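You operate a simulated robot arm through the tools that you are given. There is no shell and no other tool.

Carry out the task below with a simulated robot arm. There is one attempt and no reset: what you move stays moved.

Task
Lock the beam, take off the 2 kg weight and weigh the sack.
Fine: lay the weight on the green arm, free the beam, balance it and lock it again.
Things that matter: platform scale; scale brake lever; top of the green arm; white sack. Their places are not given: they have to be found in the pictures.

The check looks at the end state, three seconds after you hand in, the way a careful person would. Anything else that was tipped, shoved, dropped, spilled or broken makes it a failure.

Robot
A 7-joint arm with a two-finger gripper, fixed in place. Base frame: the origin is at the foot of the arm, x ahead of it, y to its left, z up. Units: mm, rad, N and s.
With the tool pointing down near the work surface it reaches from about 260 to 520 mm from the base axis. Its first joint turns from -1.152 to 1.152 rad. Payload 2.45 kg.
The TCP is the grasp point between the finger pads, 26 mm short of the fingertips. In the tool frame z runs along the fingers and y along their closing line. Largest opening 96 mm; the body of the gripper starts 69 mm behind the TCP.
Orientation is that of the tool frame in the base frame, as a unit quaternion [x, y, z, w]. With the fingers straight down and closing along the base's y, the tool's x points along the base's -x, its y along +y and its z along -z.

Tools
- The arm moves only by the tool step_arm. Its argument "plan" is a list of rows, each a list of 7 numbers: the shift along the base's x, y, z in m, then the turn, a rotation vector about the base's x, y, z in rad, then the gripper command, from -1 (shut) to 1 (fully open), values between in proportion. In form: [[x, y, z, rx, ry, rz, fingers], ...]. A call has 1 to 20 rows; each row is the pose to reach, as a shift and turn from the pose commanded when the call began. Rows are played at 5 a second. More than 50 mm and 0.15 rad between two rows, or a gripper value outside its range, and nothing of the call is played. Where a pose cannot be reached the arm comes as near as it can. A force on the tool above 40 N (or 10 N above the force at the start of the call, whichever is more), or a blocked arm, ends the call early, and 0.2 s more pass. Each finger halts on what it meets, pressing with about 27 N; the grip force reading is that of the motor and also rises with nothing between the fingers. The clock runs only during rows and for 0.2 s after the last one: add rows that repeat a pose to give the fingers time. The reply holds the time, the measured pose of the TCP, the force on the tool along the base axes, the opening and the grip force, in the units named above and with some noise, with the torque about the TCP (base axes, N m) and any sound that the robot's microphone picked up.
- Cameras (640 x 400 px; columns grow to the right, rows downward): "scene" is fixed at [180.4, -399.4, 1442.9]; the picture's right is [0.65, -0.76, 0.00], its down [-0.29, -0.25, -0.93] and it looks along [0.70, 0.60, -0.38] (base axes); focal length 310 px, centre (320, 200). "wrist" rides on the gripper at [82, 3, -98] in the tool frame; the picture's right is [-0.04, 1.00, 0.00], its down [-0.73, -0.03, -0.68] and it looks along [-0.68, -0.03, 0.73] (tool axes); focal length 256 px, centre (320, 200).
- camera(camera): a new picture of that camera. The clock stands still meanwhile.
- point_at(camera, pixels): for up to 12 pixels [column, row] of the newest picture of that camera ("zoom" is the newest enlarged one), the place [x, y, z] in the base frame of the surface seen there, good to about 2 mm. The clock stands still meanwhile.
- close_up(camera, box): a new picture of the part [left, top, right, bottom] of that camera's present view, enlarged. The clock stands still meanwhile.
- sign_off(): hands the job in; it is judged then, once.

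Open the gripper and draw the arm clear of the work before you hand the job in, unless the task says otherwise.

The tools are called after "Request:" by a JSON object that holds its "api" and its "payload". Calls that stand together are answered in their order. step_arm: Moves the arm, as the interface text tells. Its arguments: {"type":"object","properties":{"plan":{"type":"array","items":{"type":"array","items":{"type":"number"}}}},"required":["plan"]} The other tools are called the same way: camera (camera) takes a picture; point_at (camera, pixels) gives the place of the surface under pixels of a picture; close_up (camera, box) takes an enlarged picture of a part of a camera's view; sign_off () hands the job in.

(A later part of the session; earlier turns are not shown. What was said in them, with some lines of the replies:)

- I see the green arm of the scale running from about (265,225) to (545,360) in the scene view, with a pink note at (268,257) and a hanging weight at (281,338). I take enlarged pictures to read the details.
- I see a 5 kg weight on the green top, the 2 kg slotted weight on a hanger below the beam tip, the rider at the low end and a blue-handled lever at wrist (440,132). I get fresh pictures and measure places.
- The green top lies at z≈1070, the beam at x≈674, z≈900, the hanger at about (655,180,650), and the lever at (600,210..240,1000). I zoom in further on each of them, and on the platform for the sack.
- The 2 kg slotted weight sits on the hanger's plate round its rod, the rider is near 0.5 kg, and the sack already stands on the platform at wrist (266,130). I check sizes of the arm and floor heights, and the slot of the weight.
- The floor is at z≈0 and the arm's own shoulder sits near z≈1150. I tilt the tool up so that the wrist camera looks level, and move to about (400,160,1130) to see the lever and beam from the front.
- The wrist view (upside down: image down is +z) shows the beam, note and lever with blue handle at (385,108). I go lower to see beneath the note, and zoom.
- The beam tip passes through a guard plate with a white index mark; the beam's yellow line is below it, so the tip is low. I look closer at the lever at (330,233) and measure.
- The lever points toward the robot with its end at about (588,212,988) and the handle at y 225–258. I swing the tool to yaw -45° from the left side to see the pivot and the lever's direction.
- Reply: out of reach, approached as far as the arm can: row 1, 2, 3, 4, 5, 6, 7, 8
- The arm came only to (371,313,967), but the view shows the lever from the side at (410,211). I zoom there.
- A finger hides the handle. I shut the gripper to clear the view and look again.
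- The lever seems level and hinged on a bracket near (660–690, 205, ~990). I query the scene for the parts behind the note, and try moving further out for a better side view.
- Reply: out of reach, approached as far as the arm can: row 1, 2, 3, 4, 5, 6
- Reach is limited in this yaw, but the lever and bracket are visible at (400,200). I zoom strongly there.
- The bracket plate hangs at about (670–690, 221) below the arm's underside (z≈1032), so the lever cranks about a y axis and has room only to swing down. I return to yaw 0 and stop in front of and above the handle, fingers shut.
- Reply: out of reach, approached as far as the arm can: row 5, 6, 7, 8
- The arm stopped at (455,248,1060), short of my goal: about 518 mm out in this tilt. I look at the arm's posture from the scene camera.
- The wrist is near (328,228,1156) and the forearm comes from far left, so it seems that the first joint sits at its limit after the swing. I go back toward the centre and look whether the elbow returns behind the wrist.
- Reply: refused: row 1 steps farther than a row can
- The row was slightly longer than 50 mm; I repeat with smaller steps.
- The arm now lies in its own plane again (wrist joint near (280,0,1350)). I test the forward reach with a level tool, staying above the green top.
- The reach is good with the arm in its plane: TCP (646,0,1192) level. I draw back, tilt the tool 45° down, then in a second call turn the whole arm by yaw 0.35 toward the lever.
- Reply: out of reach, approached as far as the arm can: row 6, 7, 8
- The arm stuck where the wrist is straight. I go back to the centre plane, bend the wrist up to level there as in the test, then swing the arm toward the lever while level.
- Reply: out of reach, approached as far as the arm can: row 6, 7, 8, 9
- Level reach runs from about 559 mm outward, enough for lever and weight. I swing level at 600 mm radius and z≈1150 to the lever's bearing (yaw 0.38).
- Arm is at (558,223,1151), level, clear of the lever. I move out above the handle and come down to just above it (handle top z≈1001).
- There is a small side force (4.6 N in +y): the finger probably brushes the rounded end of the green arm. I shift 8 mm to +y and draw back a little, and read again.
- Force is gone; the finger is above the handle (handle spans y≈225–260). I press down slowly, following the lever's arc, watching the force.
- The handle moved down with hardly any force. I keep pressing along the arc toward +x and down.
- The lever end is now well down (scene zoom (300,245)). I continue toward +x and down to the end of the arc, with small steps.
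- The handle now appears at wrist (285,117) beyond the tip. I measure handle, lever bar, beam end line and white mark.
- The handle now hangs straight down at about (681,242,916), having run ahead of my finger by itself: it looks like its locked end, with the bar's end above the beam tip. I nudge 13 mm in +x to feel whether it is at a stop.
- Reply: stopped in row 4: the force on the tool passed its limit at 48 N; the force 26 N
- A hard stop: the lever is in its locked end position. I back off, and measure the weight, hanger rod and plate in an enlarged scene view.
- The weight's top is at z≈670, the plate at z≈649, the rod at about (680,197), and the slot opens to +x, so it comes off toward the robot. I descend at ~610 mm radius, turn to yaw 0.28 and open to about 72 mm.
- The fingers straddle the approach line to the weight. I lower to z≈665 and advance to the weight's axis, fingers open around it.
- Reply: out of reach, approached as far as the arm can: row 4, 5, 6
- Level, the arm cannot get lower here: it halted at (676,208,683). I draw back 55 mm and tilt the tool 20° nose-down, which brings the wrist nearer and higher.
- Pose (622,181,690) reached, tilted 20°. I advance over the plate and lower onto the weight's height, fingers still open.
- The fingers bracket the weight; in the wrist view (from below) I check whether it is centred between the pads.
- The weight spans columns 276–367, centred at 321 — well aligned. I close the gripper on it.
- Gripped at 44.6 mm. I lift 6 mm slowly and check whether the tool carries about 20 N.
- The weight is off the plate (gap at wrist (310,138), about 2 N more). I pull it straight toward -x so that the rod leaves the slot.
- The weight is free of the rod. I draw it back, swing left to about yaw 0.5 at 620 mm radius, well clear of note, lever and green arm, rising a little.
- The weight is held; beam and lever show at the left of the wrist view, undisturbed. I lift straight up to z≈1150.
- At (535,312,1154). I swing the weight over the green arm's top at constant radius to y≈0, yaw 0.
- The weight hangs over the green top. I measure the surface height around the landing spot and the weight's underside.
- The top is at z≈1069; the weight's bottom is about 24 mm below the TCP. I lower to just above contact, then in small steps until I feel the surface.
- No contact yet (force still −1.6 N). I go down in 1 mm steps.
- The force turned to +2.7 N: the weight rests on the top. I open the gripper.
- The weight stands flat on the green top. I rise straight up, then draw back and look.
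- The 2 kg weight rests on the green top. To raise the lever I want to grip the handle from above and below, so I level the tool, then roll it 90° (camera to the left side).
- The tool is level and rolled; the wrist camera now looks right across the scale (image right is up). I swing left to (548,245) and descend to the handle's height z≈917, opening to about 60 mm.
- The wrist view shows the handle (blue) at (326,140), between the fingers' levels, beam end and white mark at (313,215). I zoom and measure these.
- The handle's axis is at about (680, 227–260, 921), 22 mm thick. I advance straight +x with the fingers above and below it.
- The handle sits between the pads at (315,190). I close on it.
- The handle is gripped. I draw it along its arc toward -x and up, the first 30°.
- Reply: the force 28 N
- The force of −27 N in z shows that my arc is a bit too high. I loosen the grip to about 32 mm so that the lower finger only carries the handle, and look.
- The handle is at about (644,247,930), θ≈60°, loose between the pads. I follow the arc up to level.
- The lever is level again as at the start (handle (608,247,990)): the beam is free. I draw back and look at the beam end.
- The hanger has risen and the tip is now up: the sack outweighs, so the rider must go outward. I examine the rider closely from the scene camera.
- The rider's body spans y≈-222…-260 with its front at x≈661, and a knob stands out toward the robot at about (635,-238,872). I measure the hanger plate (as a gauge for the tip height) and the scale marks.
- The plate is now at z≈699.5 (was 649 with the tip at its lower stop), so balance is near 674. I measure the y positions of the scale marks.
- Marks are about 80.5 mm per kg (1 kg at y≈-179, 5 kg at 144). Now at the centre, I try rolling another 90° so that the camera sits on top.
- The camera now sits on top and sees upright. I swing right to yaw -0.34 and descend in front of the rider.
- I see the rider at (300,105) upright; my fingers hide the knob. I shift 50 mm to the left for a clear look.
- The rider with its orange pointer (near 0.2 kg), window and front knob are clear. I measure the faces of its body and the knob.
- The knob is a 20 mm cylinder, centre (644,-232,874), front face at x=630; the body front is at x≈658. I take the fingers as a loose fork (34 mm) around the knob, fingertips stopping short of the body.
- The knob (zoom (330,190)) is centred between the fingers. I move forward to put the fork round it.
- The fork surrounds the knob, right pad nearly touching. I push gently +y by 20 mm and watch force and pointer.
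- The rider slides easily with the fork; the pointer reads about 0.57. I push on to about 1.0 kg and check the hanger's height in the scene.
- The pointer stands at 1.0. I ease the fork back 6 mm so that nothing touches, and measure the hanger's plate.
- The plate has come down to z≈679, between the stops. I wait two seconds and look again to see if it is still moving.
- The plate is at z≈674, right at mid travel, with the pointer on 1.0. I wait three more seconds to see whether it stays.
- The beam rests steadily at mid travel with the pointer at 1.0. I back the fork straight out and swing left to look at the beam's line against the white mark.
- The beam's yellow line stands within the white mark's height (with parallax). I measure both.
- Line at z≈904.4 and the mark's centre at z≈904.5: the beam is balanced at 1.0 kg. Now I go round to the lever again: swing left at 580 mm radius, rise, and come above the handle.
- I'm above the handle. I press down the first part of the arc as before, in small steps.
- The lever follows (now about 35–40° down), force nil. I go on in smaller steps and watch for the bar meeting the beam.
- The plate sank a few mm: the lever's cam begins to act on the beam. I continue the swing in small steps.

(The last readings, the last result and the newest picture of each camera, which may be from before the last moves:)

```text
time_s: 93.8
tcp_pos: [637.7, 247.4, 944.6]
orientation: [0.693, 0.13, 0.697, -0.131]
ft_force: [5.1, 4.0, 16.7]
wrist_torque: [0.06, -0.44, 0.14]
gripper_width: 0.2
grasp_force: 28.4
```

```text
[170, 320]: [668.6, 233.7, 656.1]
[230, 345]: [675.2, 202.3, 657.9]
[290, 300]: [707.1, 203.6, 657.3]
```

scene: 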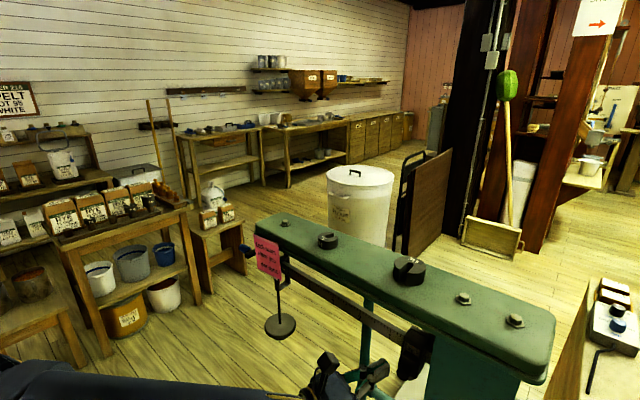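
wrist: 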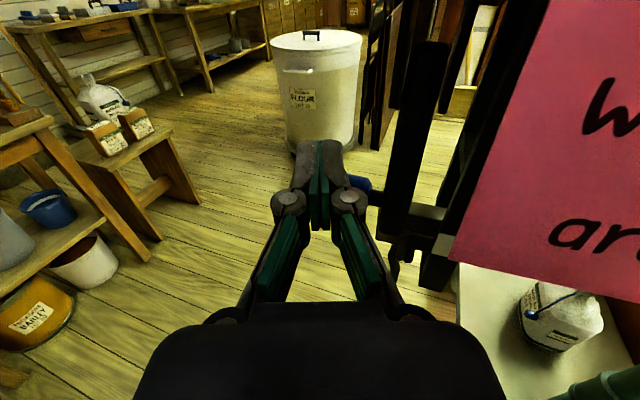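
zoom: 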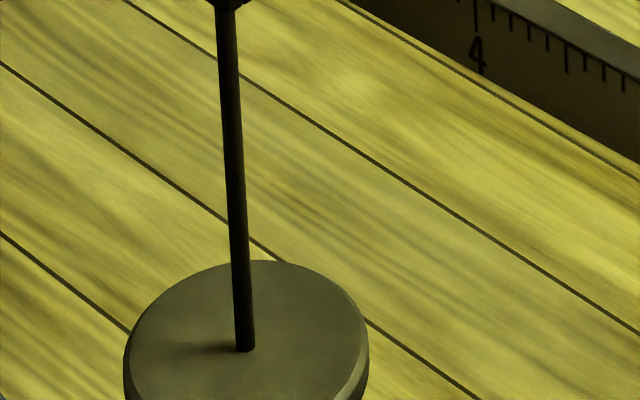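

The beam is pressed to near its lower stop (plate z≈657) and the handle nearly down, but my finger lies on top of it. I back off, lower to the handle's height and push it home with the fingertips.

Request:
{"api": "step_arm", "payload": {"plan": [[-0.012, -0.002, 0.004, 0, 0, 0, -1], [-0.03, -0.004, 0.0, 0, 0, 0, -1], [-0.045, -0.004, -0.01, 0, 0, 0, -1], [-0.045, -0.004, -0.02, 0, 0, 0, -1], [-0.045, -0.004, -0.02, 0, 0, 0, -1]]}}

Request:
{"api": "camera", "payload": {"camera": "wrist"}}

Request:
{"api": "close_up", "payload": {"camera": "wrist", "box": [270, 0, 470, 160]}}

Request:
{"api": "close_up", "payload": {"camera": "scene", "box": [255, 290, 325, 340]}}

```text
time_s: 95.0
tcp_pos: [592.9, 243.1, 921.9]
orientation: [0.695, 0.129, 0.695, -0.131]
ft_force: [-0.6, 0.4, -0.2]
wrist_torque: [0.01, 0.0, 0.0]
gripper_width: 0.0
grasp_force: 28.2
```

```text
taken
```

wrist: 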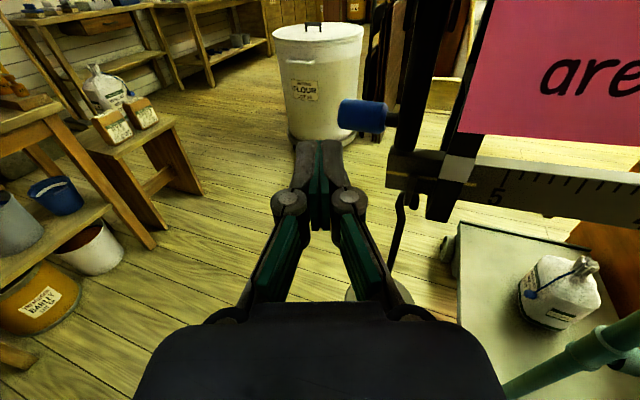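

```text
2.50 times, centred on (370, 80) of wrist
```

zoom: 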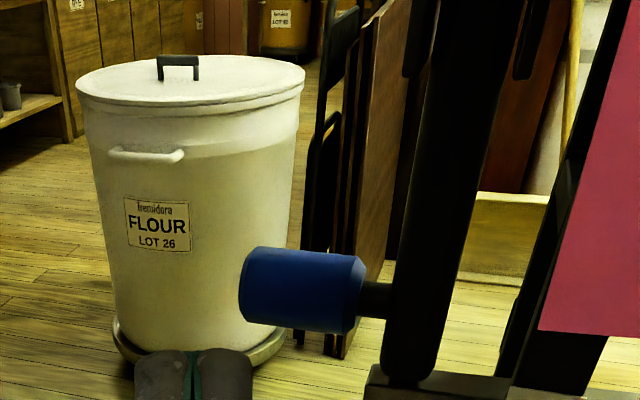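

```text
8.00 times, centred on (290, 315) of scene
```

zoom: 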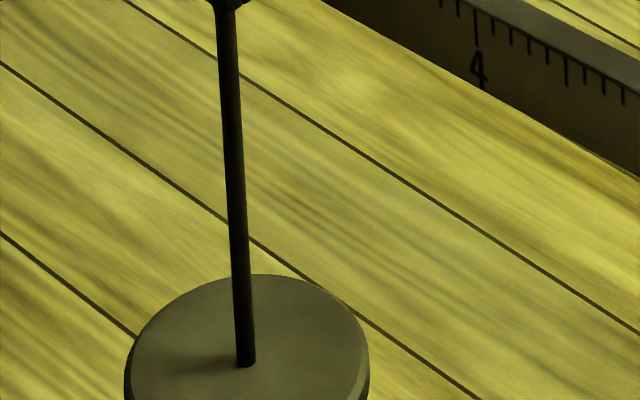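

The lever seems to have gone to its end by itself, its tip resting on the beam. I measure the handle and bar.

Request:
{"api": "point_at", "payload": {"camera": "wrist", "pixels": [[360, 115], [350, 108], [405, 140], [412, 80], [420, 40], [455, 168]]}}

Request:
{"api": "point_at", "payload": {"camera": "zoom", "pixels": [[170, 340], [230, 380], [290, 320]]}}

```text
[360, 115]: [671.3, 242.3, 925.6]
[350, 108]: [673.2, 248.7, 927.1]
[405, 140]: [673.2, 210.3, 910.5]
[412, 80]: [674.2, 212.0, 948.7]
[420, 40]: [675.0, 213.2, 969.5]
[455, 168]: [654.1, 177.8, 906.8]
```

```text
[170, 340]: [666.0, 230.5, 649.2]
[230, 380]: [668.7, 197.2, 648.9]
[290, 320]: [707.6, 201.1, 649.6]
```

Handle front at x≈671 and plate at 649: same as the earlier locked state. I nudge the handle lightly to make sure that it is fully home.

Request:
{"api": "step_arm", "payload": {"plan": [[0.02, 0.002, 0, 0, 0, 0, -1], [0.038, 0.004, 0, 0, 0, 0, -1], [0.044, 0.004, 0, 0, 0, 0, -1], [0.048, 0.004, 0, 0, 0, 0, -1], [0.051, 0.004, 0, 0, 0, 0, -1]]}}

Request:
{"api": "step_arm", "payload": {"plan": [[-0.02, 0, 0, 0, 0, 0, -1], [-0.05, -0.002, 0, 0, 0, 0, -1], [-0.08, -0.004, 0, 0, 0, 0, -1], [-0.08, -0.004, 0, 0, 0, 0, -1]]}}

Request:
{"api": "camera", "payload": {"camera": "wrist"}}

Request:
{"api": "point_at", "payload": {"camera": "wrist", "pixels": [[352, 118], [345, 115], [395, 100]]}}

```text
time_s: 96.2
tcp_pos: [642.7, 247.6, 922.5]
orientation: [0.695, 0.129, 0.695, -0.131]
ft_force: [-5.0, -3.7, -0.2]
wrist_torque: [-0.03, 0.02, -0.05]
gripper_width: 0.1
grasp_force: 28.2
```

```text
time_s: 97.2
tcp_pos: [562.1, 242.4, 922.3]
orientation: [0.695, 0.13, 0.695, -0.131]
ft_force: [-0.8, 0.8, 0.2]
wrist_torque: [0.01, -0.02, 0.01]
gripper_width: 0.0
grasp_force: 28.1
```

```text
taken
```

wrist: 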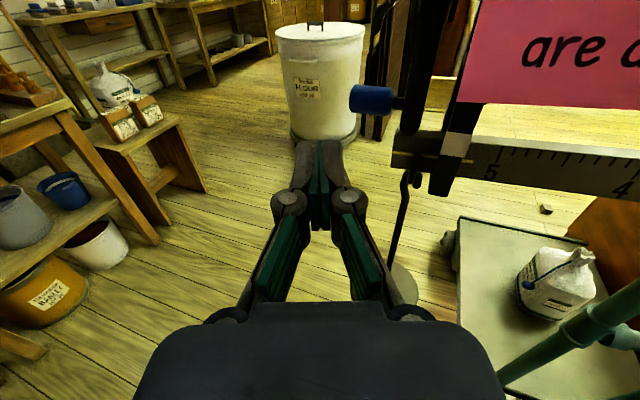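

```text
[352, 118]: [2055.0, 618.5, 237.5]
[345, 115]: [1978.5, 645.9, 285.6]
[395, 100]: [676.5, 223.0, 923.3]
```

The lever is home. I check in the scene that the rider still stands at 1.0 and everything is in order.

Request:
{"api": "camera", "payload": {"camera": "scene"}}

Request:
{"api": "close_up", "payload": {"camera": "scene", "box": [370, 290, 440, 360]}}

Request:
{"api": "close_up", "payload": {"camera": "scene", "box": [230, 210, 450, 370]}}

```text
taken
```

scene: 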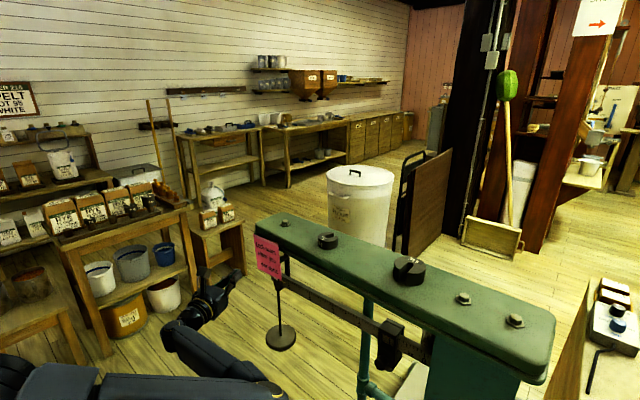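

```text
5.71 times, centred on (405, 325) of scene
```

zoom: 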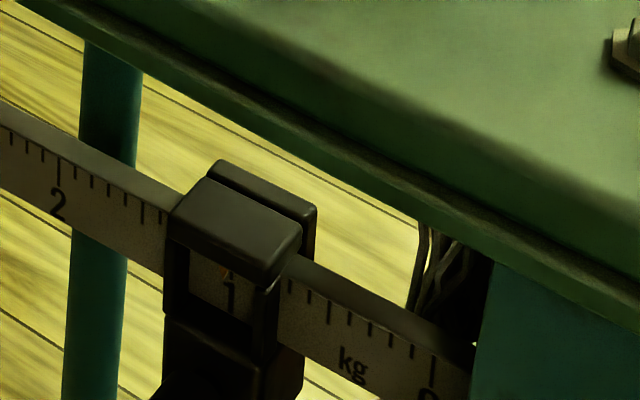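

```text
2.50 times, centred on (340, 290) of scene
```

zoom: 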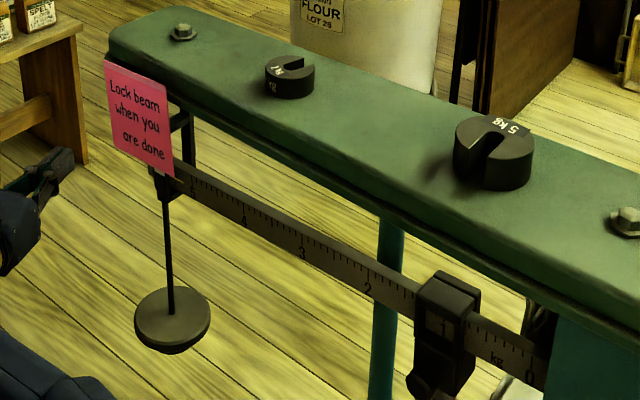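

The pointer stays on 1, the 2 kg weight lies on the green arm and the lever is locked. I open the gripper while drawing the arm back, left and up, clear of the scale.

Request:
{"api": "step_arm", "payload": {"plan": [[-0.02, 0.01, 0.01, 0, 0, 0, -1], [-0.03, 0.04, 0.03, 0, 0, 0.05, -1], [-0.04, 0.07, 0.06, 0, 0, 0.1, -0.5], [-0.04, 0.07, 0.1, 0, 0, 0.1, 0.5], [-0.04, 0.07, 0.14, 0, 0, 0.1, 1], [-0.04, 0.07, 0.18, 0, 0, 0.1, 1], [-0.04, 0.07, 0.22, 0, 0, 0.1, 1], [-0.04, 0.07, 0.25, 0, 0, 0.1, 1], [-0.04, 0.07, 0.25, 0, 0, 0.1, 1]]}}

Request:
{"api": "camera", "payload": {"camera": "scene"}}

Request:
{"api": "close_up", "payload": {"camera": "scene", "box": [230, 210, 450, 370]}}

Request:
{"api": "camera", "payload": {"camera": "wrist"}}

```text
time_s: 99.2
tcp_pos: [524.6, 314.2, 1171.3]
orientation: [0.688, 0.164, 0.688, -0.165]
ft_force: [-0.3, -0.3, -0.2]
wrist_torque: [-0.02, 0.02, -0.02]
gripper_width: 96.1
grasp_force: 0.1
```

```text
taken
```

scene: 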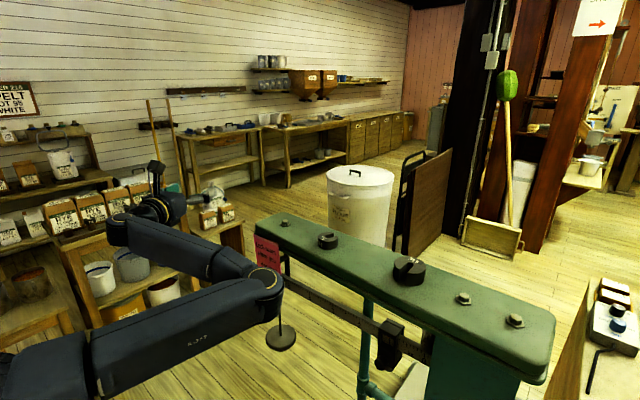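

```text
2.50 times, centred on (340, 290) of scene
```

zoom: 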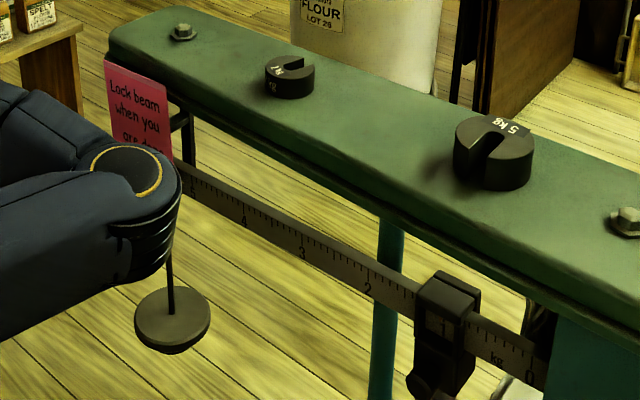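

```text
taken
```

wrist: 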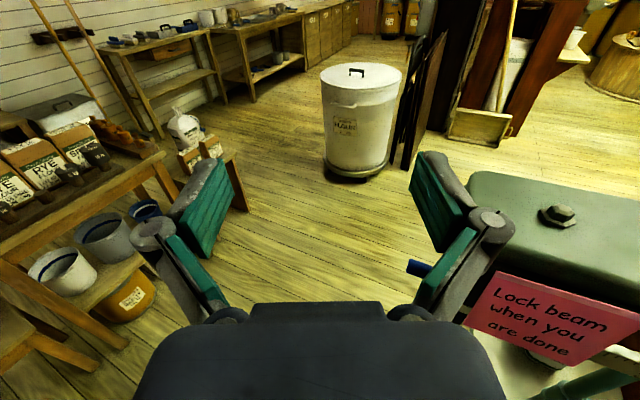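

The elbow now appears in front of the note at scene (260,280). I measure its distance from the scale, and the handle seen at wrist (418,268).

Request:
{"api": "point_at", "payload": {"camera": "scene", "pixels": [[265, 280], [275, 300], [255, 300], [240, 265], [285, 285], [200, 260], [180, 330], [281, 340]]}}

Request:
{"api": "point_at", "payload": {"camera": "wrist", "pixels": [[418, 268], [413, 267], [500, 300]]}}

```text
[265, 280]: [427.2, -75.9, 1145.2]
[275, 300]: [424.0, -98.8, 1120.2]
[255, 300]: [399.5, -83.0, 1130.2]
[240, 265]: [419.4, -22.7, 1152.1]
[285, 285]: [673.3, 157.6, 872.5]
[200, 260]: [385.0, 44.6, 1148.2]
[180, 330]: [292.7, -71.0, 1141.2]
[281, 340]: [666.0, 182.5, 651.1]
```

```text
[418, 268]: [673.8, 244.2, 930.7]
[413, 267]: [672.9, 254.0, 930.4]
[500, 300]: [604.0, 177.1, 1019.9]
```

The elbow is at x≈425, about 180 mm in front of the scale, and the handle stays down at (674,244). The beam is locked, the rider is at 1.0 kg where it balanced, the 2 kg weight lies on the green arm and the gripper is open and clear, so I hand in.

Request:
{"api": "sign_off", "payload": {}}

```text
The job is handed in.
```

The sack weighs about 1.0 kg. With the sack on the platform and the 2 kg weight off, the beam came to rest with its yellow line level with the white index mark (both at z≈904.5) and the rider's pointer on 1.

- **2 kg weight:** it is lying flat on the green arm, near (672, 0), between the left bolt and the 5 kg weight.
- **Beam:** it is locked again, with the lever down against its stop. Locking presses the beam to its lower stop, so it no longer stands level. The rider is still on 1.
- **Arm:** the gripper is open and the arm is clear of the scale, with the nearest measured part about 180 mm away.

One finger briefly brushed the rounded end of the green arm with about 5 N while I was reaching for the lever. In the last pictures nothing on or around the scale looks disturbed.
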